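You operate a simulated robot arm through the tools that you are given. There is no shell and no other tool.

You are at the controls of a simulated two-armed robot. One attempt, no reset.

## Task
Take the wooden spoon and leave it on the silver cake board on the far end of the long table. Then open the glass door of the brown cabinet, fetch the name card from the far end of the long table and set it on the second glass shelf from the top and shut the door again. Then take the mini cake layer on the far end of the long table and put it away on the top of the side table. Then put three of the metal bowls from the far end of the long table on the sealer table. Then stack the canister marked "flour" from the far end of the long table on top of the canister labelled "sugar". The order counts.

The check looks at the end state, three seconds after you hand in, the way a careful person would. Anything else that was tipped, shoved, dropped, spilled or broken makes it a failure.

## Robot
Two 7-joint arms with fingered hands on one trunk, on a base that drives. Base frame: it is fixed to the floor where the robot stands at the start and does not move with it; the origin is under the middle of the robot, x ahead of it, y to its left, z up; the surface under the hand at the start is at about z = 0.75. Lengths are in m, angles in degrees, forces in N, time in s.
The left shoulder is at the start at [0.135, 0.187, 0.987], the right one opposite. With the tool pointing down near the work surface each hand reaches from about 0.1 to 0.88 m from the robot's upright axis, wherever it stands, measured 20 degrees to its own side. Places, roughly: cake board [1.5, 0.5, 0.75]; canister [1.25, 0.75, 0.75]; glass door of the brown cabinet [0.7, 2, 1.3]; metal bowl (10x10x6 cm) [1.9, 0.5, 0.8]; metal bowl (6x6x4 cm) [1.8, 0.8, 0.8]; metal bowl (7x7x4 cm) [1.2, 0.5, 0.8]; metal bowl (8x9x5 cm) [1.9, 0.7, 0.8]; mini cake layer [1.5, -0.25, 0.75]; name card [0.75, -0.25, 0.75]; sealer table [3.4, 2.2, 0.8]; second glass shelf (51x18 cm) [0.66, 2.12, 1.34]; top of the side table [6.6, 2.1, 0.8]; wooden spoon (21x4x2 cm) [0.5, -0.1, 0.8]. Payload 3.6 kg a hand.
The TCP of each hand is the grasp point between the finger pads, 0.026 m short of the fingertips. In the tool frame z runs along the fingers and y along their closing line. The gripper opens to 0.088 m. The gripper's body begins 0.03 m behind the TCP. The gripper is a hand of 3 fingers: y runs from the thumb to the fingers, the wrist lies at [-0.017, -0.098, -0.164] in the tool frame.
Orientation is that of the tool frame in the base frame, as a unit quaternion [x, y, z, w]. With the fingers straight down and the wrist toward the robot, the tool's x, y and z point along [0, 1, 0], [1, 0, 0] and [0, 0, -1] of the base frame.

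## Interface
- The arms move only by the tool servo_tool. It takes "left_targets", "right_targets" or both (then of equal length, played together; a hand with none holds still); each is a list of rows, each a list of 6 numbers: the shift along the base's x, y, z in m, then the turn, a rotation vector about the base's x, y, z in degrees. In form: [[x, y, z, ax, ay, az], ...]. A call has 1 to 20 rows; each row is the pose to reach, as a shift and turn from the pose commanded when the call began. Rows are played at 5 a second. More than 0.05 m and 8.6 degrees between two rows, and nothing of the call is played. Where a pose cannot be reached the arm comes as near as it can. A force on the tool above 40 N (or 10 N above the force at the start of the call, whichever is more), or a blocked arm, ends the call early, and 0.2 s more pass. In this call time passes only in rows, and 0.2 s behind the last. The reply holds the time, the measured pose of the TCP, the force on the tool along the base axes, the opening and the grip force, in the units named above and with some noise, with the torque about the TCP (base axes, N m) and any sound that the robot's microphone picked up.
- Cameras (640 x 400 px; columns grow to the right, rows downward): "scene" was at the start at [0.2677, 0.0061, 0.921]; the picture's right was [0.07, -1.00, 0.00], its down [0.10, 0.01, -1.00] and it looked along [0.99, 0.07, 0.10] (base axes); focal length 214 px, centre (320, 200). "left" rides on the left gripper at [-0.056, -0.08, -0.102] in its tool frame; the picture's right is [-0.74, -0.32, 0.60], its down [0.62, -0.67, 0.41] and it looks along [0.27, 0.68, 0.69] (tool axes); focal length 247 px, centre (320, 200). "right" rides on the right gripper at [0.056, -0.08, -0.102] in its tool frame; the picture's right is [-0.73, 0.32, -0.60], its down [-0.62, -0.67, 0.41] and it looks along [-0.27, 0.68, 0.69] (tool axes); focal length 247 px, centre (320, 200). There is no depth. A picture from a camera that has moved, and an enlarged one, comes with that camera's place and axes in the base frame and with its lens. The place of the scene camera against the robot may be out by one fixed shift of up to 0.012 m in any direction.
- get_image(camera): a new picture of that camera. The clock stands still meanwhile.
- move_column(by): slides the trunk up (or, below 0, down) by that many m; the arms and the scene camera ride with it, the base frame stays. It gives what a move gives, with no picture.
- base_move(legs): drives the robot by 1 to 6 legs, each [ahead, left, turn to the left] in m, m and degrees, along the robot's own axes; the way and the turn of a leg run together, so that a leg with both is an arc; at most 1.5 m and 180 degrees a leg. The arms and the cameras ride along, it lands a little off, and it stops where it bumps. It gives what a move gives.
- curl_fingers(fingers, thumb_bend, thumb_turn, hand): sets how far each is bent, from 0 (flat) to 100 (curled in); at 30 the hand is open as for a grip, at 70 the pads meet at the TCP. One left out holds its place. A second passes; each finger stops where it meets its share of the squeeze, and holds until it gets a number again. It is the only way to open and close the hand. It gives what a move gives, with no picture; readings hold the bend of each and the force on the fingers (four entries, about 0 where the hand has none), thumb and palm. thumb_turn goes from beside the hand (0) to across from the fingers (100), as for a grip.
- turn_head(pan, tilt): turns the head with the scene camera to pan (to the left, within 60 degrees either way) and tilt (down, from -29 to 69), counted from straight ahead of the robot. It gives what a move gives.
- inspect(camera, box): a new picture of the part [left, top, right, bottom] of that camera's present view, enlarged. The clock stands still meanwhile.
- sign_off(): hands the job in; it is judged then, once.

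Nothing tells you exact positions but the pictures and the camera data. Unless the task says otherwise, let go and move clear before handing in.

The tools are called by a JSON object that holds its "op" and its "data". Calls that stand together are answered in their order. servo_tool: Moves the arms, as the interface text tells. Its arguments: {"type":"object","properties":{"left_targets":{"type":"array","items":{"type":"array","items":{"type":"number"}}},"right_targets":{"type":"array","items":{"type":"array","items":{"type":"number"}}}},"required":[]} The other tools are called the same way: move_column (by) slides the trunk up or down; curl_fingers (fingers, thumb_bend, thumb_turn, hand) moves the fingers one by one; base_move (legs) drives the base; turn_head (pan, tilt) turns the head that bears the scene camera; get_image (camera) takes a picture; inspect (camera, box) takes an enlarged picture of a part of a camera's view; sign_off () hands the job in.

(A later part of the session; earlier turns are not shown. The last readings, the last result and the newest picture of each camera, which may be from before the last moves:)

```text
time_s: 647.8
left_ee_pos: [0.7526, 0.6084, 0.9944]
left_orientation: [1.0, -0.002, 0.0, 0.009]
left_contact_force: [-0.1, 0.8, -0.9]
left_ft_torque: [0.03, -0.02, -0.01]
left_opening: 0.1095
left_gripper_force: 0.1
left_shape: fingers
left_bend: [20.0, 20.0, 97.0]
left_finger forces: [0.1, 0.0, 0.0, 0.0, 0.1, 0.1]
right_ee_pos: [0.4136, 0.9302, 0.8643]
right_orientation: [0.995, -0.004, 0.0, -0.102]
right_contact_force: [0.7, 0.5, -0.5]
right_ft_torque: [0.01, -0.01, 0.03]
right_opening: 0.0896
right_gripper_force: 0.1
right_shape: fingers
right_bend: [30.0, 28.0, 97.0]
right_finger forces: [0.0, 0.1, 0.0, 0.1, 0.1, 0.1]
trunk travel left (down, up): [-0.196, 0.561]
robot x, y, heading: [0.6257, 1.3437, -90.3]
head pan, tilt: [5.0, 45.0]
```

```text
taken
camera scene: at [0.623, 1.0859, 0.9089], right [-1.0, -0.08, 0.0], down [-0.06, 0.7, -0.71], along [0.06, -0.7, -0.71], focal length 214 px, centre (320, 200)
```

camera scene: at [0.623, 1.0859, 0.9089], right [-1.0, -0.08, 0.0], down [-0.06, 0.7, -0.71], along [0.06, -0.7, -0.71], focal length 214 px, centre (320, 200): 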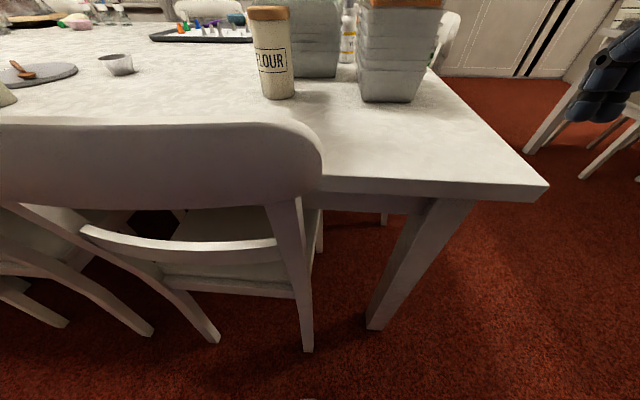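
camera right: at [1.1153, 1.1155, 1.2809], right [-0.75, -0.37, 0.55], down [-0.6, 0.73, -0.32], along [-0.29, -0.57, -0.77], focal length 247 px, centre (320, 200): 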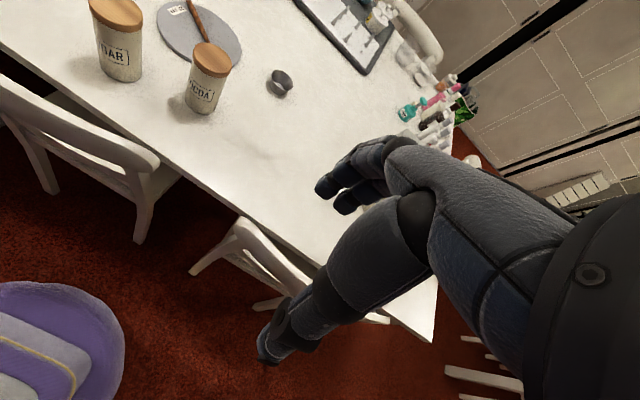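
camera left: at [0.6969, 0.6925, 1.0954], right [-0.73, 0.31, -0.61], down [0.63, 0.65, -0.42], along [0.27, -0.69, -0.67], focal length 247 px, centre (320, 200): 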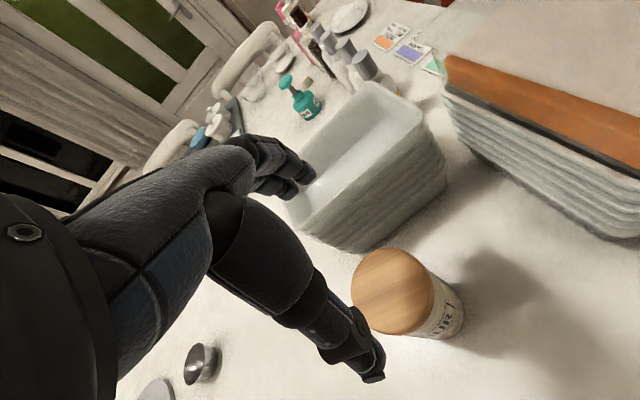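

Wrist view puts the lid centre at (0.756, 0.618). I'll lower so the pads meet just at the lid and upper body, keeping the palm above the lid.

{"op": "servo_tool", "data": {"left_targets": [[0.003, 0.01, -0.03, 0, 0, 0], [0.003, 0.01, -0.06, 0, 0, 0], [0.003, 0.01, -0.09, 0, 0, 0], [0.003, 0.01, -0.115, 0, 0, 0], [0.003, 0.01, -0.13, 0, 0, 0]]}}

{"op": "get_image", "data": {"camera": "left"}}

{"op": "inspect", "data": {"camera": "scene", "box": [200, 0, 400, 120]}}

```text
time_s: 649.0
left_ee_pos: [0.7594, 0.6204, 0.8775]
left_orientation: [1.0, 0.001, 0.0, 0.019]
left_contact_force: [0.3, 0.2, 0.6]
left_ft_torque: [0.0, 0.03, 0.02]
left_opening: 0.1099
left_gripper_force: 0.1
left_shape: fingers
left_bend: [20.0, 20.0, 97.0]
left_finger forces: [0.0, 0.0, 0.0, 0.0, 0.1, 0.0]
right_ee_pos: [0.4146, 0.934, 0.8694]
right_orientation: [0.995, -0.003, 0.0, -0.098]
right_contact_force: [0.2, 0.4, -0.9]
right_ft_torque: [0.0, 0.02, 0.03]
right_opening: 0.0896
right_gripper_force: 0.1
right_shape: fingers
right_bend: [30.0, 28.0, 97.0]
right_finger forces: [0.1, 0.0, 0.0, 0.0, 0.0, 0.0]
trunk travel left (down, up): [-0.196, 0.561]
robot x, y, heading: [0.6225, 1.3454, -90.3]
head pan, tilt: [5.0, 45.0]
```

```text
taken
camera left: at [0.7023, 0.7056, 0.977], right [-0.73, 0.29, -0.61], down [0.62, 0.65, -0.44], along [0.27, -0.7, -0.66], focal length 247 px, centre (320, 200)
```

left: 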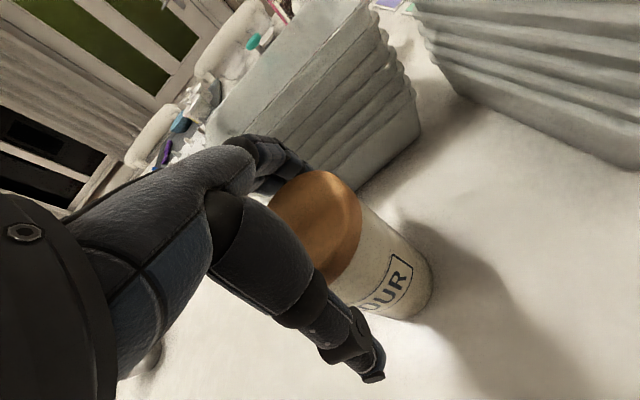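

```text
3.20 times, centred on (300, 60) of scene
camera zoom: at [0.6233, 1.0903, 0.9122], right [-1.0, -0.08, 0.0], down [-0.06, 0.7, -0.71], along [0.06, -0.71, -0.7], focal length 686 px, centre (384, 648)
```

zoom: 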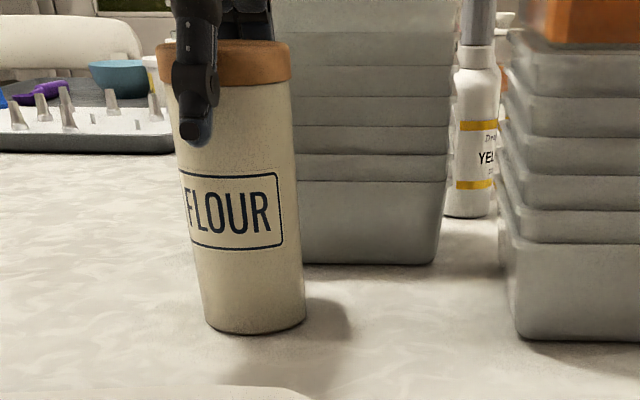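

The trunk was nudged up slightly, so the forearm may be touching something (like the chair back). I'll raise a little and look.

{"op": "servo_tool", "data": {"left_targets": [[0.0, 0.0, 0.012, 0, 0, 0]]}}

{"op": "turn_head", "data": {"pan": 45, "tilt": 40}}

{"op": "get_image", "data": {"camera": "scene"}}

```text
time_s: 649.4
left_ee_pos: [0.7572, 0.6238, 0.8804]
left_orientation: [1.0, -0.001, 0.0, 0.013]
left_contact_force: [-0.8, -0.1, -0.2]
left_ft_torque: [0.02, -0.03, -0.01]
left_opening: 0.1096
left_gripper_force: 0.1
left_shape: fingers
left_bend: [20.0, 20.0, 97.0]
left_finger forces: [0.1, 0.0, 0.0, 0.1, 0.0, 0.1]
right_ee_pos: [0.4137, 0.9358, 0.8674]
right_orientation: [0.995, -0.005, 0.0, -0.1]
right_contact_force: [-0.1, -0.7, -0.1]
right_ft_torque: [0.01, 0.0, 0.0]
right_opening: 0.0898
right_gripper_force: 0.1
right_shape: fingers
right_bend: [30.0, 28.0, 97.0]
right_finger forces: [0.1, 0.0, 0.0, 0.0, 0.0, 0.0]
trunk travel left (down, up): [-0.196, 0.561]
robot x, y, heading: [0.6236, 1.3462, -90.5]
head pan, tilt: [5.0, 45.0]
```

```text
time_s: 650.5
left_ee_pos: [0.7568, 0.6234, 0.8805]
left_orientation: [1.0, -0.002, -0.001, 0.013]
left_contact_force: [-0.6, 0.2, 0.1]
left_ft_torque: [0.02, -0.03, 0.0]
left_opening: 0.1099
left_gripper_force: 0.0
left_shape: fingers
left_bend: [20.0, 20.0, 97.0]
left_finger forces: [0.1, 0.0, 0.0, 0.0, 0.0, 0.0]
right_ee_pos: [0.4132, 0.9338, 0.867]
right_orientation: [0.995, -0.003, 0.001, -0.099]
right_contact_force: [-0.8, 0.4, 0.7]
right_ft_torque: [0.01, 0.0, 0.0]
right_opening: 0.0893
right_gripper_force: 0.0
right_shape: fingers
right_bend: [30.0, 28.0, 97.0]
right_finger forces: [0.1, 0.0, 0.0, 0.1, 0.1, 0.1]
trunk travel left (down, up): [-0.196, 0.561]
robot x, y, heading: [0.6284, 1.3427, -90.5]
head pan, tilt: [45.0, 40.0]
```

```text
taken
camera scene: at [0.6763, 1.1107, 0.9175], right [-0.71, -0.7, 0.0], down [-0.45, 0.45, -0.77], along [0.54, -0.55, -0.64], focal length 214 px, centre (320, 200)
```

scene: 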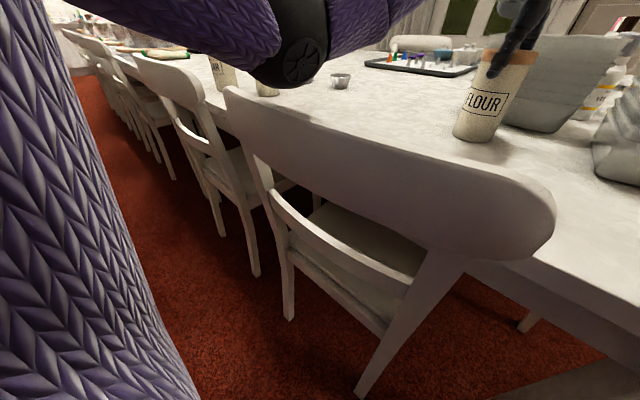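

{"op": "move_column", "data": {"by": 0.16}}

{"op": "get_image", "data": {"camera": "scene"}}

{"op": "get_image", "data": {"camera": "left"}}

```text
time_s: 652.3
left_ee_pos: [0.7562, 0.6197, 1.0368]
left_orientation: [1.0, -0.002, 0.0, 0.009]
left_contact_force: [0.8, -0.1, 0.2]
left_ft_torque: [0.01, -0.01, -0.05]
left_opening: 0.1095
left_gripper_force: 0.1
left_shape: fingers
left_bend: [20.0, 20.0, 97.0]
left_finger forces: [0.0, 0.1, 0.0, 0.1, 0.0, 0.0]
right_ee_pos: [0.4142, 0.9303, 1.0243]
right_orientation: [0.995, -0.004, 0.0, -0.103]
right_contact_force: [-0.2, -0.7, -0.1]
right_ft_torque: [0.02, 0.01, 0.0]
right_opening: 0.0895
right_gripper_force: 0.0
right_shape: fingers
right_bend: [30.0, 28.0, 97.0]
right_finger forces: [0.0, 0.0, 0.0, 0.1, 0.1, 0.1]
trunk travel left (down, up): [-0.356, 0.401]
robot x, y, heading: [0.6251, 1.3419, -90.4]
head pan, tilt: [45.0, 40.0]
```

```text
taken
camera scene: at [0.6762, 1.1336, 1.0902], right [-0.71, -0.7, 0.0], down [-0.45, 0.46, -0.77], along [0.54, -0.54, -0.64], focal length 214 px, centre (320, 200)
```

scene: 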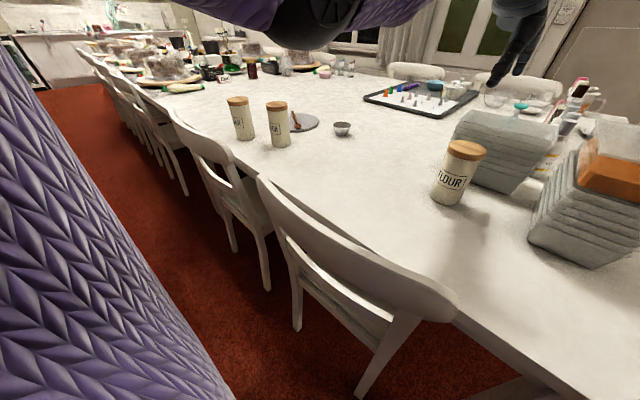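

```text
taken
camera left: at [0.7001, 0.7023, 1.1368], right [-0.73, 0.31, -0.6], down [0.63, 0.66, -0.42], along [0.26, -0.69, -0.68], focal length 247 px, centre (320, 200)
```

left: 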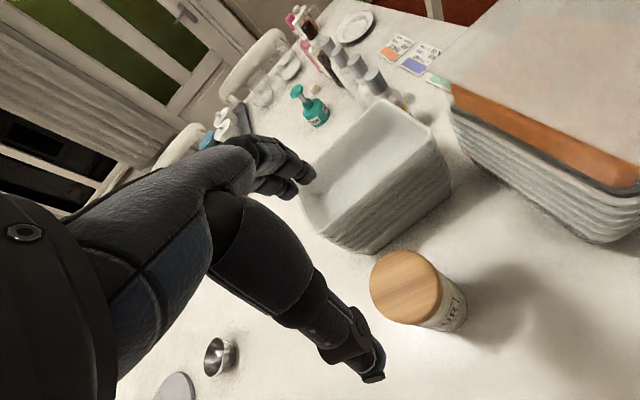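

Nothing was disturbed. With the trunk higher, I'll lower just the hand.

{"op": "servo_tool", "data": {"left_targets": [[-0.001, -0.002, -0.04, 0, 0, 0], [-0.001, -0.002, -0.08, 0, 0, 0], [-0.001, -0.002, -0.115, 0, 0, 0], [-0.001, -0.002, -0.145, 0, 0, 0], [-0.001, -0.002, -0.168, 0, 0, 0]]}}

{"op": "get_image", "data": {"camera": "scene"}}

{"op": "get_image", "data": {"camera": "left"}}

```text
time_s: 653.5
left_ee_pos: [0.7574, 0.6243, 0.8702]
left_orientation: [1.0, -0.002, -0.001, 0.01]
left_contact_force: [-0.2, 0.4, -0.8]
left_ft_torque: [0.0, 0.02, -0.01]
left_opening: 0.1098
left_gripper_force: 0.0
left_shape: fingers
left_bend: [20.0, 20.0, 97.0]
left_finger forces: [0.0, 0.0, 0.1, 0.0, 0.0, 0.0]
left hand out of reach, approached as far as the arm can: row 5
right_ee_pos: [0.4142, 0.9299, 1.0252]
right_orientation: [0.995, -0.004, 0.001, -0.102]
right_contact_force: [-0.3, 0.2, 0.1]
right_ft_torque: [-0.04, 0.02, -0.01]
right_opening: 0.0897
right_gripper_force: 0.1
right_shape: fingers
right_bend: [30.0, 28.0, 97.0]
right_finger forces: [0.0, 0.1, 0.1, 0.0, 0.1, 0.1]
trunk travel left (down, up): [-0.356, 0.401]
robot x, y, heading: [0.6253, 1.3459, -90.1]
head pan, tilt: [45.0, 40.0]
```

```text
taken
camera scene: at [0.6766, 1.1338, 1.0903], right [-0.71, -0.7, 0.0], down [-0.45, 0.46, -0.77], along [0.54, -0.54, -0.64], focal length 214 px, centre (320, 200)
```

scene: 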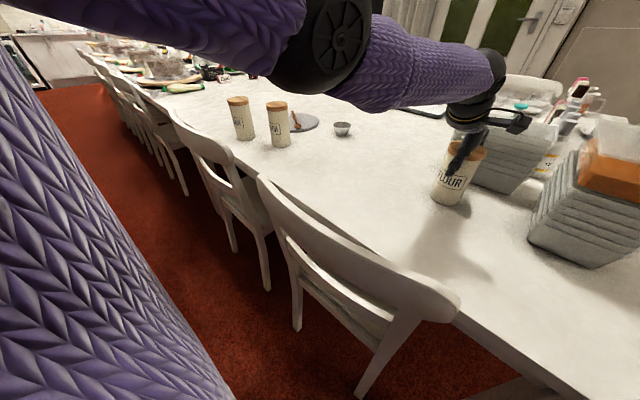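

```text
taken
camera left: at [0.7013, 0.7073, 0.9706], right [-0.73, 0.31, -0.6], down [0.62, 0.65, -0.43], along [0.26, -0.69, -0.67], focal length 247 px, centre (320, 200)
```

left: 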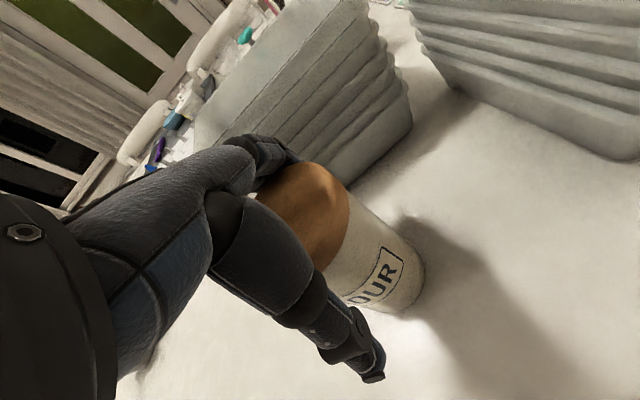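

Clear now, and the lid is between thumb and fingers. Closing.

{"op": "curl_fingers", "data": {"hand": "left", "fingers": 36, "thumb_bend": 34}}

{"op": "curl_fingers", "data": {"hand": "left", "fingers": 44, "thumb_bend": 42}}

{"op": "get_image", "data": {"camera": "left"}}

{"op": "inspect", "data": {"camera": "scene", "box": [380, 80, 540, 220]}}

```text
time_s: 654.5
left_ee_pos: [0.7575, 0.6253, 0.8706]
left_orientation: [1.0, -0.002, 0.0, 0.009]
left_contact_force: [0.0, -1.5, 0.1]
left_ft_torque: [0.0, 0.04, -0.03]
left_opening: 0.0789
left_gripper_force: 0.4
left_shape: fingers
left_bend: [35.0, 34.0, 97.0]
left_finger forces: [0.0, 1.4, 0.0, 0.0, 0.0, 0.0]
right_ee_pos: [0.4133, 0.9311, 1.0239]
right_orientation: [0.995, -0.003, 0.0, -0.102]
right_contact_force: [0.2, 0.0, 0.6]
right_ft_torque: [-0.01, -0.03, -0.01]
right_opening: 0.0898
right_gripper_force: 0.1
right_shape: fingers
right_bend: [30.0, 28.0, 97.0]
right_finger forces: [0.0, 0.0, 0.1, 0.0, 0.0, 0.0]
trunk travel left (down, up): [-0.356, 0.401]
robot x, y, heading: [0.6252, 1.3429, -90.1]
head pan, tilt: [45.0, 40.0]
```

```text
time_s: 655.5
left_ee_pos: [0.7562, 0.6232, 0.8701]
left_orientation: [1.0, -0.002, 0.0, 0.009]
left_contact_force: [0.3, -0.4, 0.3]
left_ft_torque: [-0.04, -0.03, 0.01]
left_opening: 0.071
left_gripper_force: 7.8
left_shape: fingers
left_bend: [39.0, 40.0, 97.0]
left_finger forces: [2.4, 5.8, 0.1, 0.0, 7.8, 0.0]
right_ee_pos: [0.4143, 0.9314, 1.025]
right_orientation: [0.995, -0.004, 0.001, -0.102]
right_contact_force: [-0.7, -0.1, -0.1]
right_ft_torque: [0.01, -0.02, -0.03]
right_opening: 0.0896
right_gripper_force: 0.1
right_shape: fingers
right_bend: [30.0, 28.0, 97.0]
right_finger forces: [0.0, 0.0, 0.0, 0.0, 0.1, 0.1]
trunk travel left (down, up): [-0.356, 0.401]
robot x, y, heading: [0.6266, 1.3449, -90.3]
head pan, tilt: [45.0, 40.0]
```

```text
taken
camera left: at [0.7011, 0.7074, 0.9709], right [-0.73, 0.31, -0.6], down [0.63, 0.66, -0.42], along [0.26, -0.69, -0.67], focal length 247 px, centre (320, 200)
```

left: 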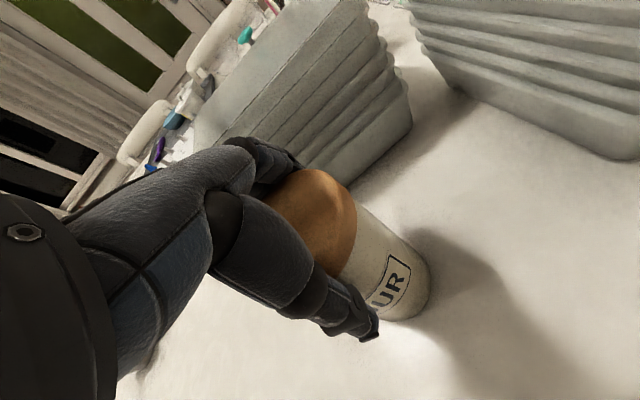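

```text
2.86 times, centred on (460, 150) of scene
camera zoom: at [0.6763, 1.1339, 1.0904], right [-0.71, -0.7, 0.0], down [-0.45, 0.46, -0.77], along [0.54, -0.54, -0.64], focal length 613 px, centre (-80, 343)
```

zoom: 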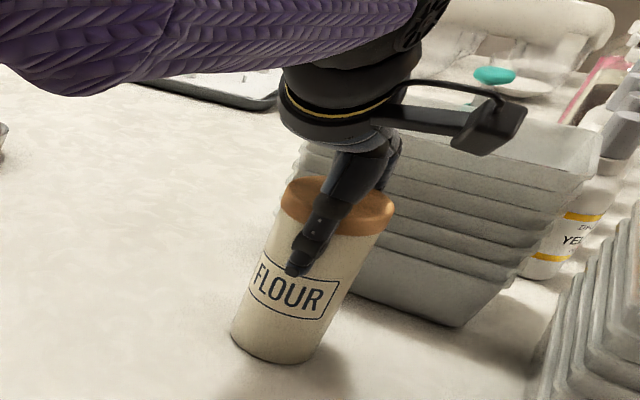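

{"op": "curl_fingers", "data": {"hand": "left", "fingers": 50, "thumb_bend": 47}}

{"op": "servo_tool", "data": {"left_targets": [[0, 0.0, 0.015, 0, 0, 0], [0, 0.0, 0.03, 0, 0, 0], [0, 0.0, 0.05, 0, 0, 0]]}}

{"op": "get_image", "data": {"camera": "left"}}

{"op": "inspect", "data": {"camera": "scene", "box": [380, 60, 540, 220]}}

```text
time_s: 656.5
left_ee_pos: [0.758, 0.6248, 0.8708]
left_orientation: [1.0, -0.001, -0.001, 0.01]
left_contact_force: [-0.7, -1.3, 0.3]
left_ft_torque: [-0.3, -0.02, -0.02]
left_opening: 0.0686
left_gripper_force: 15.0
left_shape: fingers
left_bend: [41.0, 43.0, 97.0]
left_finger forces: [5.7, 10.0, 0.0, 0.1, 14.5, 0.0]
right_ee_pos: [0.4146, 0.9308, 1.0229]
right_orientation: [0.995, -0.003, 0.0, -0.102]
right_contact_force: [-0.1, -0.2, 0.3]
right_ft_torque: [-0.03, -0.01, -0.01]
right_opening: 0.0897
right_gripper_force: 0.1
right_shape: fingers
right_bend: [30.0, 28.0, 97.0]
right_finger forces: [0.0, 0.0, 0.0, 0.1, 0.1, 0.0]
trunk travel left (down, up): [-0.356, 0.401]
robot x, y, heading: [0.6257, 1.3464, -90.2]
head pan, tilt: [45.0, 40.0]
```

```text
time_s: 657.3
left_ee_pos: [0.7565, 0.6248, 0.9191]
left_orientation: [1.0, -0.001, 0.0, 0.009]
left_contact_force: [-0.4, -0.3, -4.0]
left_ft_torque: [0.0, -0.01, 0.02]
left_opening: 0.0686
left_gripper_force: 15.3
left_shape: fingers
left_bend: [42.0, 42.0, 97.0]
left_finger forces: [5.6, 9.6, 0.0, 0.1, 15.2, 0.0]
right_ee_pos: [0.4133, 0.9303, 1.0252]
right_orientation: [0.995, -0.004, 0.0, -0.102]
right_contact_force: [0.4, -1.1, 0.1]
right_ft_torque: [-0.01, 0.01, 0.02]
right_opening: 0.0895
right_gripper_force: 0.2
right_shape: fingers
right_bend: [30.0, 28.0, 97.0]
right_finger forces: [0.1, 0.0, 0.0, 0.0, 0.0, 0.1]
trunk travel left (down, up): [-0.356, 0.401]
robot x, y, heading: [0.6259, 1.3399, -90.5]
head pan, tilt: [45.0, 40.0]
```

```text
taken
camera left: at [0.7007, 0.7077, 1.0208], right [-0.73, 0.31, -0.6], down [0.63, 0.66, -0.42], along [0.26, -0.69, -0.68], focal length 247 px, centre (320, 200)
```

left: 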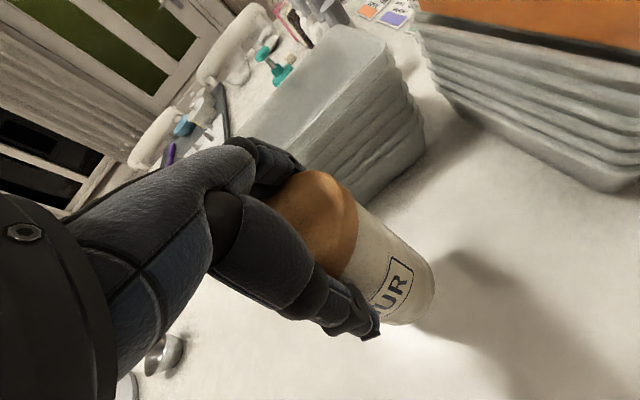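

```text
2.50 times, centred on (460, 140) of scene
camera zoom: at [0.6763, 1.1337, 1.0904], right [-0.71, -0.7, 0.0], down [-0.45, 0.46, -0.77], along [0.54, -0.54, -0.64], focal length 536 px, centre (-30, 350)
```

zoom: 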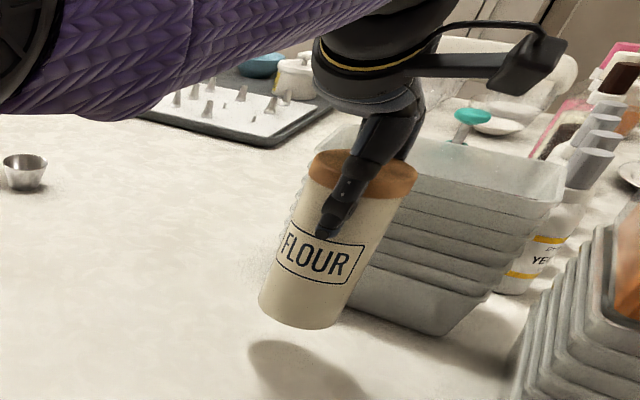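

FLOUR is held securely. Raising and pulling it in.

{"op": "servo_tool", "data": {"left_targets": [[0, 0.01, 0.04, 0, 0, 0], [0.0, 0.02, 0.08, 0, 0, 0], [0.01, 0.04, 0.12, 0, 0, 0], [0.02, 0.07, 0.15, 0, 0, 0], [0.04, 0.11, 0.16, 0, 0, 0], [0.06, 0.15, 0.17, 0, 0, 0], [0.08, 0.19, 0.18, 0, 0, 0], [0.09, 0.23, 0.19, 0, 0, 0], [0.1, 0.265, 0.19, 0, 0, 0]]}}

{"op": "turn_head", "data": {"pan": 30, "tilt": 40}}

{"op": "get_image", "data": {"camera": "scene"}}

{"op": "get_image", "data": {"camera": "left"}}

```text
time_s: 659.3
left_ee_pos: [0.8574, 0.8922, 1.1098]
left_orientation: [1.0, -0.001, 0.0, 0.009]
left_contact_force: [-0.1, 0.1, -3.8]
left_ft_torque: [0.02, -0.02, -0.03]
left_opening: 0.0679
left_gripper_force: 15.7
left_shape: fingers
left_bend: [43.0, 43.0, 96.0]
left_finger forces: [5.9, 10.1, 0.0, 0.1, 15.3, 0.1]
right_ee_pos: [0.4136, 0.9309, 1.0249]
right_orientation: [0.995, -0.003, 0.0, -0.102]
right_contact_force: [0.5, 0.7, 1.0]
right_ft_torque: [-0.02, 0.0, 0.01]
right_opening: 0.0895
right_gripper_force: 0.0
right_shape: fingers
right_bend: [30.0, 28.0, 97.0]
right_finger forces: [0.0, 0.1, 0.0, 0.0, 0.0, 0.0]
trunk travel left (down, up): [-0.356, 0.401]
robot x, y, heading: [0.6273, 1.3448, -90.2]
head pan, tilt: [45.0, 40.0]
```

```text
time_s: 660.1
left_ee_pos: [0.8576, 0.8914, 1.109]
left_orientation: [1.0, -0.002, -0.002, 0.01]
left_contact_force: [-0.1, -0.2, -3.6]
left_ft_torque: [0.0, -0.03, -0.02]
left_opening: 0.0679
left_gripper_force: 15.7
left_shape: fingers
left_bend: [43.0, 43.0, 96.0]
left_finger forces: [6.0, 10.0, 0.0, 0.0, 15.3, 0.0]
right_ee_pos: [0.4137, 0.9312, 1.0249]
right_orientation: [0.995, -0.003, 0.0, -0.102]
right_contact_force: [-0.3, 0.2, -0.1]
right_ft_torque: [-0.01, -0.01, -0.01]
right_opening: 0.0896
right_gripper_force: 0.1
right_shape: fingers
right_bend: [30.0, 28.0, 97.0]
right_finger forces: [0.1, 0.1, 0.0, 0.0, 0.0, 0.0]
trunk travel left (down, up): [-0.356, 0.401]
robot x, y, heading: [0.6288, 1.3477, -90.3]
head pan, tilt: [30.0, 40.0]
```

```text
taken
camera scene: at [0.6589, 1.1204, 1.0904], right [-0.87, -0.5, 0.0], down [-0.32, 0.56, -0.77], along [0.38, -0.66, -0.64], focal length 214 px, centre (320, 200)
```

scene: 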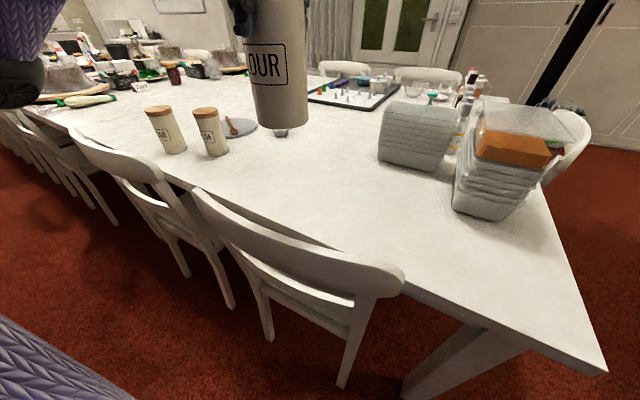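

```text
taken
camera left: at [0.8023, 0.9737, 1.2115], right [-0.73, 0.31, -0.6], down [0.62, 0.66, -0.42], along [0.26, -0.69, -0.67], focal length 247 px, centre (320, 200)
```

left: 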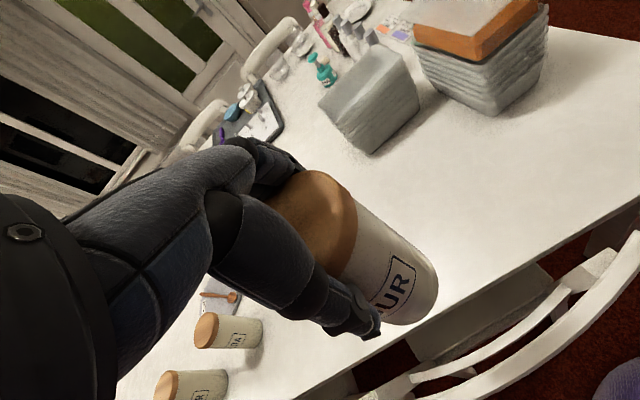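

Now strafing along to stand in front of SUGAR.

{"op": "base_move", "data": {"legs": [[0, 0.66, 0]]}}

{"op": "turn_head", "data": {"pan": 15, "tilt": 45}}

{"op": "get_image", "data": {"camera": "scene"}}

{"op": "get_image", "data": {"camera": "right"}}

{"op": "get_image", "data": {"camera": "left"}}

```text
time_s: 663.8
left_ee_pos: [1.5211, 0.8909, 1.11]
left_orientation: [1.0, 0.002, -0.002, 0.01]
left_contact_force: [0.4, 0.0, -3.6]
left_ft_torque: [0.0, -0.01, -0.01]
left_opening: 0.0679
left_gripper_force: 16.0
left_shape: fingers
left_bend: [43.0, 43.0, 96.0]
left_finger forces: [6.0, 10.1, 0.1, 0.0, 15.3, 0.1]
right_ee_pos: [1.0769, 0.9275, 1.0247]
right_orientation: [0.995, -0.001, 0.0, -0.102]
right_contact_force: [0.6, 0.6, -0.7]
right_ft_torque: [0.01, 0.01, 0.03]
right_opening: 0.0894
right_gripper_force: 0.0
right_shape: fingers
right_bend: [30.0, 28.0, 97.0]
right_finger forces: [0.1, 0.1, 0.0, 0.0, 0.1, 0.0]
trunk travel left (down, up): [-0.356, 0.401]
robot x, y, heading: [1.2878, 1.344, -89.8]
head pan, tilt: [30.0, 40.0]
```

```text
time_s: 664.5
left_ee_pos: [1.5215, 0.8912, 1.1105]
left_orientation: [1.0, 0.002, -0.001, 0.009]
left_contact_force: [-0.2, -0.1, -3.0]
left_ft_torque: [0.0, -0.01, 0.02]
left_opening: 0.0682
left_gripper_force: 15.3
left_shape: fingers
left_bend: [43.0, 43.0, 96.0]
left_finger forces: [6.0, 10.1, 0.0, 0.1, 15.3, 0.0]
right_ee_pos: [1.0766, 0.9276, 1.0234]
right_orientation: [0.995, -0.001, 0.001, -0.102]
right_contact_force: [0.0, -0.6, -0.2]
right_ft_torque: [0.03, 0.04, 0.0]
right_opening: 0.0895
right_gripper_force: 0.1
right_shape: fingers
right_bend: [30.0, 28.0, 97.0]
right_finger forces: [0.0, 0.1, 0.0, 0.0, 0.1, 0.0]
trunk travel left (down, up): [-0.356, 0.401]
robot x, y, heading: [1.2886, 1.3425, -89.8]
head pan, tilt: [15.0, 45.0]
```

```text
taken
camera scene: at [1.2988, 1.1141, 1.0831], right [-0.97, -0.26, 0.0], down [-0.18, 0.68, -0.71], along [0.18, -0.68, -0.71], focal length 214 px, centre (320, 200)
```

scene: 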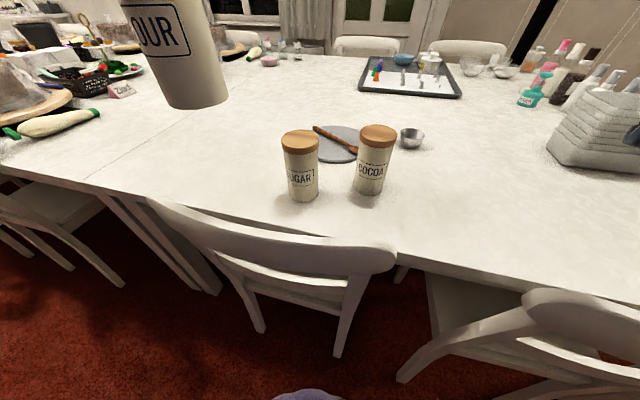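

```text
taken
camera right: at [1.1324, 0.9851, 1.14], right [-0.74, -0.43, 0.52], down [-0.62, 0.74, -0.27], along [-0.27, -0.52, -0.81], focal length 247 px, centre (320, 200)
```

right: 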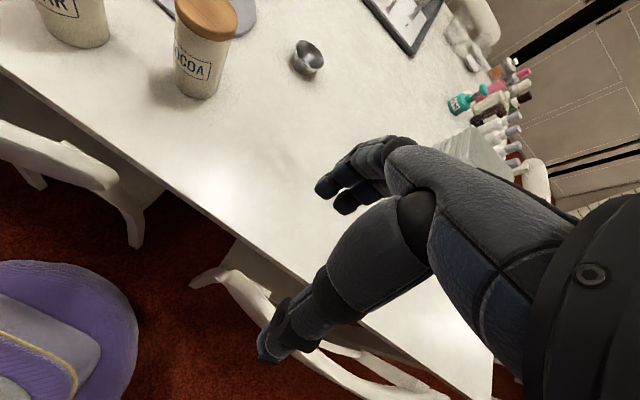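

```text
taken
camera left: at [1.4646, 0.9733, 1.2114], right [-0.74, 0.31, -0.6], down [0.62, 0.66, -0.42], along [0.27, -0.69, -0.68], focal length 247 px, centre (320, 200)
```

left: 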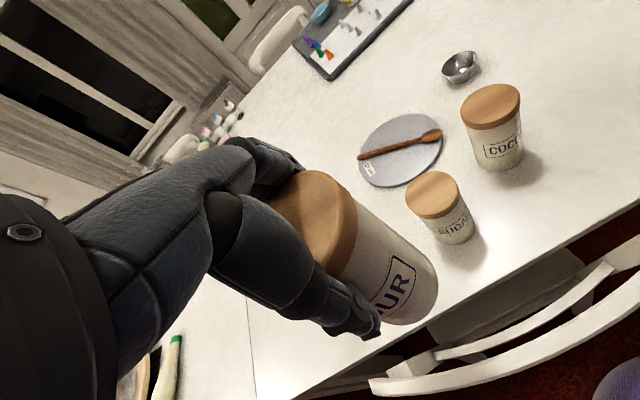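

SUGAR's lid is near (1.43, 0.78). I'll turn the right hand so its camera can watch the stacking from the side.

{"op": "servo_tool", "data": {"right_targets": [[0.0, 0.0, 0.02, 0, 0, 7], [0.0, 0.0, 0.03, 0, 0, 14], [0.0, 0.0, 0.04, 0, 0, 21], [0.0, 0.0, 0.05, 0, 0, 28], [0.0, 0.0, 0.06, 0, 0, 35], [0.0, 0.0, 0.06, 0, 0, 42], [0.0, 0.0, 0.06, 0, 0, 49], [0.0, 0.0, 0.06, 0, 0, 56]]}}

{"op": "get_image", "data": {"camera": "right"}}

{"op": "inspect", "data": {"camera": "scene", "box": [240, 110, 400, 210]}}

{"op": "inspect", "data": {"camera": "left", "box": [380, 150, 540, 270]}}

```text
time_s: 666.3
left_ee_pos: [1.5213, 0.8919, 1.111]
left_orientation: [1.0, 0.002, -0.002, 0.009]
left_contact_force: [0.1, -0.4, -4.3]
left_ft_torque: [0.01, 0.01, -0.01]
left_opening: 0.0682
left_gripper_force: 15.7
left_shape: fingers
left_bend: [43.0, 43.0, 96.0]
left_finger forces: [5.9, 10.0, 0.1, 0.0, 15.3, 0.0]
right_ee_pos: [1.0777, 0.9304, 1.0842]
right_orientation: [0.879, 0.465, -0.049, -0.09]
right_contact_force: [0.3, 0.6, -0.9]
right_ft_torque: [0.01, -0.02, -0.02]
right_opening: 0.0893
right_gripper_force: 0.1
right_shape: fingers
right_bend: [30.0, 28.0, 97.0]
right_finger forces: [0.0, 0.0, 0.0, 0.0, 0.0, 0.1]
trunk travel left (down, up): [-0.356, 0.401]
robot x, y, heading: [1.2833, 1.3446, -89.8]
head pan, tilt: [15.0, 45.0]
```

```text
taken
camera right: at [1.0613, 1.0084, 1.2008], right [-0.06, -0.85, 0.52], down [-0.96, -0.1, -0.27], along [0.28, -0.52, -0.81], focal length 247 px, centre (320, 200)
```

right: 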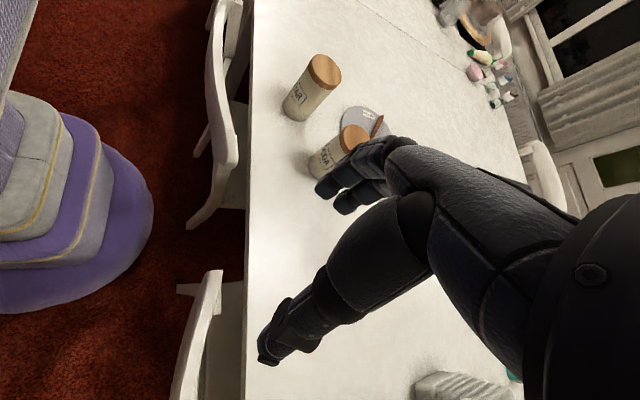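

```text
4.00 times, centred on (320, 160) of scene
camera zoom: at [1.299, 1.1149, 1.0833], right [-0.97, -0.26, 0.0], down [-0.18, 0.68, -0.71], along [0.18, -0.68, -0.71], focal length 858 px, centre (320, 360)
```

zoom: 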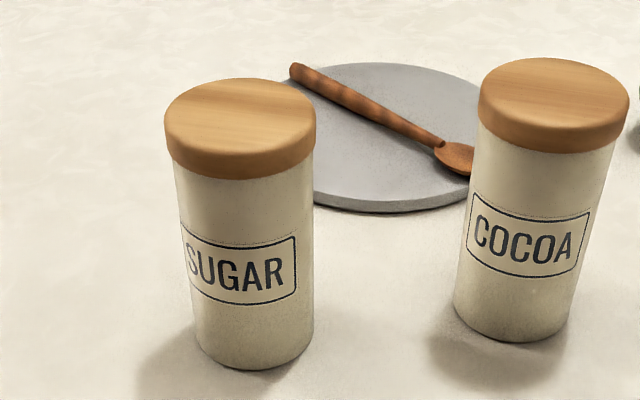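

```text
3.33 times, centred on (460, 210) of left
camera zoom: at [1.4648, 0.9742, 1.2119], right [-0.74, 0.3, -0.6], down [0.62, 0.66, -0.42], along [0.27, -0.69, -0.67], focal length 823 px, centre (-147, 167)
```

zoom: 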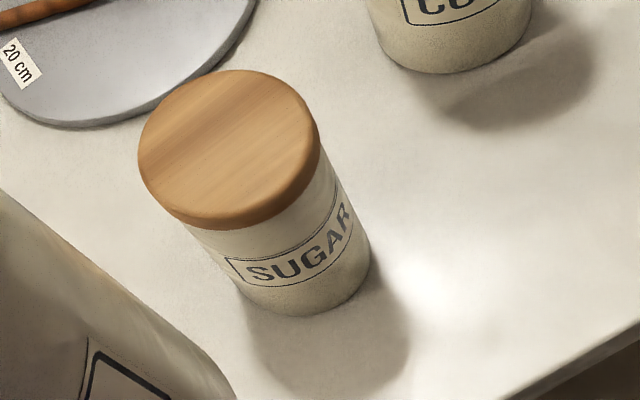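

Wrist cameras put SUGAR at about (1.434, 0.778) with its top at 0.89. Bringing FLOUR to hover over it.

{"op": "servo_tool", "data": {"left_targets": [[-0.015, -0.02, 0.0, 0, 0, 0], [-0.03, -0.04, 0.0, 0, 0, 0], [-0.045, -0.06, 0.0, 0, 0, 0], [-0.06, -0.08, -0.01, 0, 0, 0], [-0.075, -0.1, -0.025, 0, 0, 0], [-0.086, -0.114, -0.05, 0, 0, 0]]}}

{"op": "inspect", "data": {"camera": "scene", "box": [220, 40, 420, 220]}}

{"op": "get_image", "data": {"camera": "right"}}

{"op": "get_image", "data": {"camera": "left"}}

```text
time_s: 667.7
left_ee_pos: [1.4352, 0.7769, 1.0591]
left_orientation: [1.0, 0.001, 0.001, 0.009]
left_contact_force: [-0.1, 0.3, -4.1]
left_ft_torque: [0.01, 0.02, 0.0]
left_opening: 0.0681
left_gripper_force: 14.9
left_shape: fingers
left_bend: [43.0, 43.0, 96.0]
left_finger forces: [5.8, 9.7, 0.0, 0.0, 14.9, 0.0]
right_ee_pos: [1.0772, 0.9286, 1.0837]
right_orientation: [0.88, 0.463, -0.048, -0.091]
right_contact_force: [0.3, -0.2, 0.1]
right_ft_torque: [0.01, 0.02, 0.0]
right_opening: 0.0897
right_gripper_force: 0.0
right_shape: fingers
right_bend: [30.0, 28.0, 97.0]
right_finger forces: [0.0, 0.0, 0.0, 0.1, 0.1, 0.0]
trunk travel left (down, up): [-0.356, 0.401]
robot x, y, heading: [1.2872, 1.3428, -90.0]
head pan, tilt: [15.0, 45.0]
```

```text
2.22 times, centred on (320, 130) of scene
camera zoom: at [1.2986, 1.1138, 1.083], right [-0.97, -0.26, 0.0], down [-0.18, 0.68, -0.71], along [0.18, -0.68, -0.71], focal length 477 px, centre (320, 356)
```

zoom: 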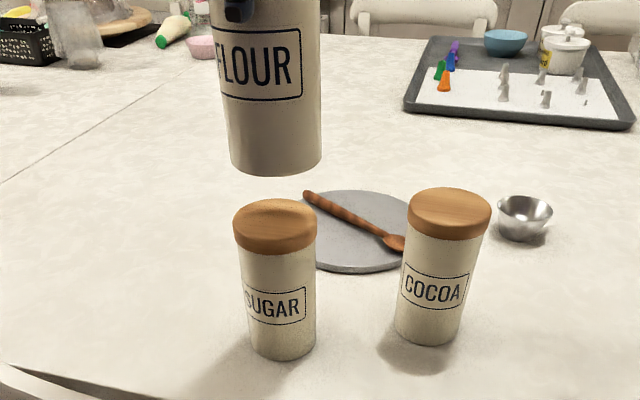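

```text
taken
camera right: at [1.061, 1.0072, 1.1999], right [-0.06, -0.85, 0.52], down [-0.96, -0.1, -0.27], along [0.28, -0.52, -0.81], focal length 247 px, centre (320, 200)
```

right: 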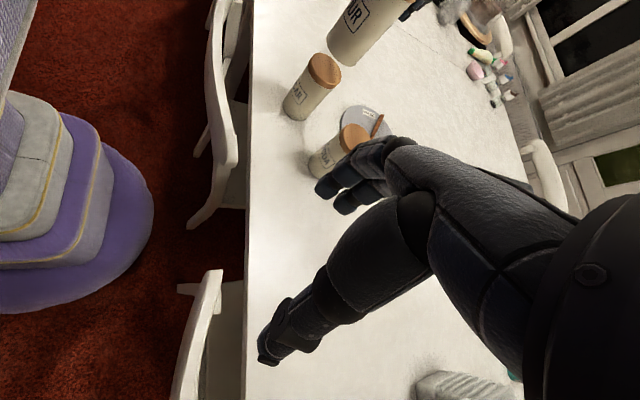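

```text
taken
camera left: at [1.3781, 0.8587, 1.1603], right [-0.74, 0.31, -0.6], down [0.62, 0.66, -0.42], along [0.27, -0.69, -0.68], focal length 247 px, centre (320, 200)
```

left: 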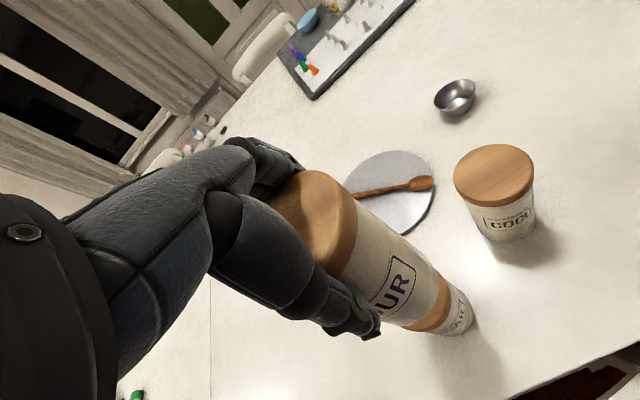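

Alignment looks close. I'll lower to about a 1 cm gap, where misalignment is easy to see.

{"op": "servo_tool", "data": {"left_targets": [[0, 0, -0.015, 0, 0, 0], [0, 0, -0.028, 0, 0, 0], [0, 0, -0.036, 0, 0, 0]]}}

{"op": "inspect", "data": {"camera": "scene", "box": [250, 80, 370, 200]}}

{"op": "inspect", "data": {"camera": "right", "box": [260, 0, 400, 130]}}

{"op": "inspect", "data": {"camera": "left", "box": [320, 200, 520, 350]}}

```text
time_s: 668.5
left_ee_pos: [1.4349, 0.7756, 1.0239]
left_orientation: [1.0, 0.002, 0.0, 0.01]
left_contact_force: [0.0, -0.1, -4.0]
left_ft_torque: [-0.02, 0.01, 0.03]
left_opening: 0.068
left_gripper_force: 15.2
left_shape: fingers
left_bend: [43.0, 43.0, 96.0]
left_finger forces: [5.7, 9.7, 0.1, 0.1, 14.8, 0.1]
right_ee_pos: [1.0766, 0.9291, 1.0845]
right_orientation: [0.88, 0.463, -0.048, -0.089]
right_contact_force: [-0.3, -0.3, -0.1]
right_ft_torque: [-0.01, -0.03, 0.01]
right_opening: 0.0898
right_gripper_force: 0.1
right_shape: fingers
right_bend: [30.0, 28.0, 97.0]
right_finger forces: [0.0, 0.0, 0.0, 0.1, 0.0, 0.0]
trunk travel left (down, up): [-0.356, 0.401]
robot x, y, heading: [1.2867, 1.3421, -90.1]
head pan, tilt: [15.0, 45.0]
```

```text
3.33 times, centred on (310, 140) of scene
camera zoom: at [1.2987, 1.1139, 1.083], right [-0.97, -0.26, 0.0], down [-0.18, 0.68, -0.71], along [0.18, -0.68, -0.71], focal length 715 px, centre (353, 400)
```

zoom: 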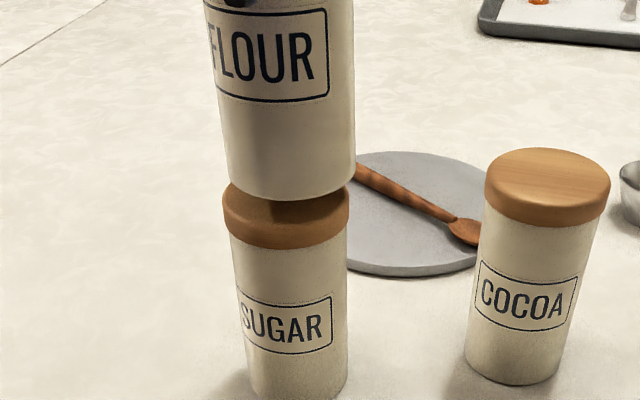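

```text
3.08 times, centred on (330, 65) of right
camera zoom: at [1.0611, 1.0074, 1.2], right [-0.06, -0.85, 0.52], down [-0.96, -0.1, -0.27], along [0.28, -0.52, -0.81], focal length 760 px, centre (289, 615)
```

zoom: 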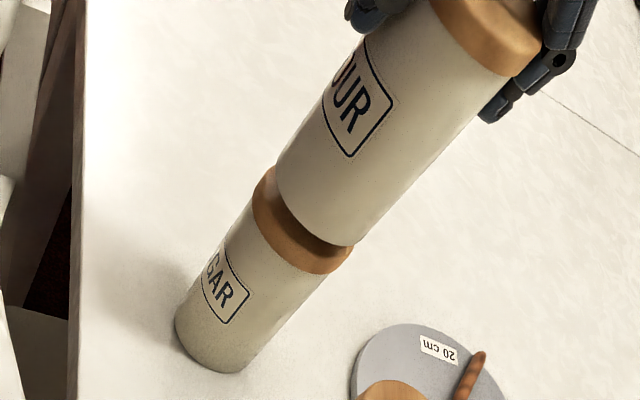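

```text
2.67 times, centred on (420, 275) of left
camera zoom: at [1.3781, 0.8591, 1.1252], right [-0.74, 0.3, -0.6], down [0.62, 0.66, -0.42], along [0.27, -0.69, -0.67], focal length 659 px, centre (53, 0)
```

zoom: 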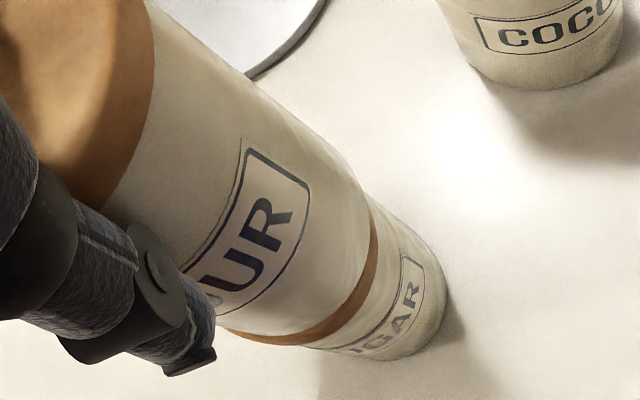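

Alignment is within about 4 mm. Making a small correction and lowering onto the lid.

{"op": "servo_tool", "data": {"left_targets": [[0.003, 0.002, -0.004, 0, 0, 0], [0.003, 0.002, -0.008, 0, 0, 0], [0.003, 0.002, -0.011, 0, 0, 0], [0.003, 0.002, -0.014, 0, 0, 0]]}}

{"op": "inspect", "data": {"camera": "scene", "box": [250, 80, 370, 200]}}

```text
time_s: 669.5
left_ee_pos: [1.4383, 0.7786, 1.0102]
left_orientation: [1.0, 0.0, -0.001, 0.011]
left_contact_force: [-1.0, -0.3, -1.7]
left_ft_torque: [-0.02, -0.02, 0.03]
left_opening: 0.0678
left_gripper_force: 14.6
left_shape: fingers
left_bend: [43.0, 43.0, 96.0]
left_finger forces: [5.8, 9.6, 0.0, 0.0, 15.3, 0.1]
right_ee_pos: [1.0778, 0.9292, 1.0841]
right_orientation: [0.88, 0.464, -0.049, -0.09]
right_contact_force: [0.4, 0.5, -0.6]
right_ft_torque: [0.02, -0.02, 0.04]
right_opening: 0.0896
right_gripper_force: 0.1
right_shape: fingers
right_bend: [30.0, 28.0, 97.0]
right_finger forces: [0.0, 0.0, 0.0, 0.0, 0.0, 0.0]
trunk travel left (down, up): [-0.356, 0.401]
robot x, y, heading: [1.2861, 1.3446, -90.1]
head pan, tilt: [15.0, 45.0]
```

```text
3.33 times, centred on (310, 140) of scene
camera zoom: at [1.2985, 1.1143, 1.0832], right [-0.97, -0.26, 0.0], down [-0.18, 0.68, -0.71], along [0.18, -0.68, -0.71], focal length 715 px, centre (353, 400)
```

zoom: 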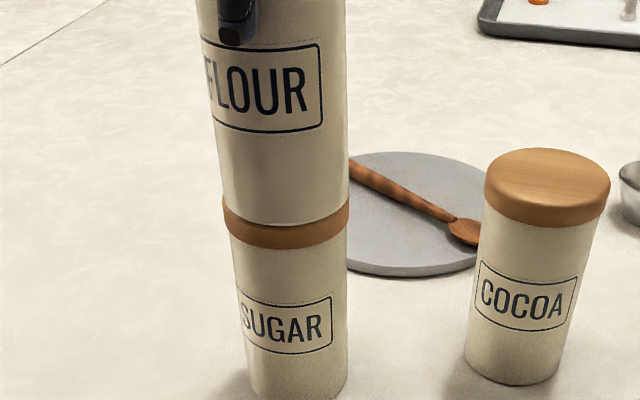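

Nearly seated: part of the weight is already taken. A couple more millimetres, then release.

{"op": "servo_tool", "data": {"left_targets": [[0, 0, -0.0015, 0, 0, 0], [0, 0, -0.003, 0, 0, 0]]}}

{"op": "inspect", "data": {"camera": "right", "box": [260, 0, 400, 130]}}

```text
time_s: 670.1
left_ee_pos: [1.4366, 0.7794, 1.0101]
left_orientation: [1.0, 0.001, -0.001, 0.013]
left_contact_force: [-0.7, 1.2, 9.3]
left_ft_torque: [-0.2, -0.07, 0.02]
left_opening: 0.0678
left_gripper_force: 15.9
left_shape: fingers
left_bend: [43.0, 43.0, 96.0]
left_finger forces: [5.6, 9.7, 0.1, 0.0, 17.3, 0.0]
right_ee_pos: [1.0775, 0.93, 1.0851]
right_orientation: [0.88, 0.464, -0.048, -0.089]
right_contact_force: [-0.6, 0.4, -0.2]
right_ft_torque: [0.01, -0.05, -0.01]
right_opening: 0.0895
right_gripper_force: 0.1
right_shape: fingers
right_bend: [30.0, 28.0, 97.0]
right_finger forces: [0.0, 0.1, 0.1, 0.0, 0.0, 0.0]
trunk travel left (down, up): [-0.356, 0.401]
robot x, y, heading: [1.2844, 1.3424, -90.0]
head pan, tilt: [15.0, 45.0]
```

```text
3.08 times, centred on (330, 65) of right
camera zoom: at [1.0606, 1.0088, 1.2005], right [-0.06, -0.85, 0.52], down [-0.96, -0.1, -0.27], along [0.28, -0.52, -0.81], focal length 760 px, centre (289, 615)
```

zoom: 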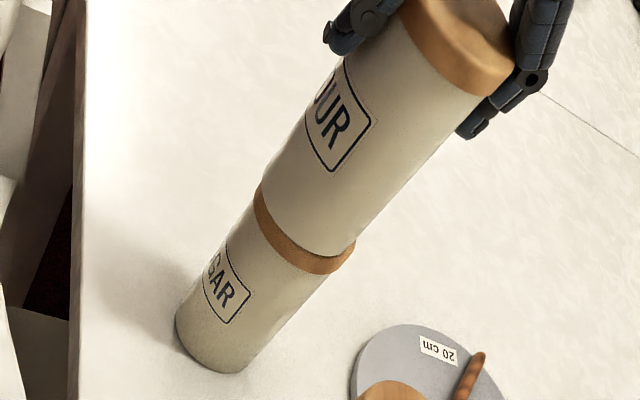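

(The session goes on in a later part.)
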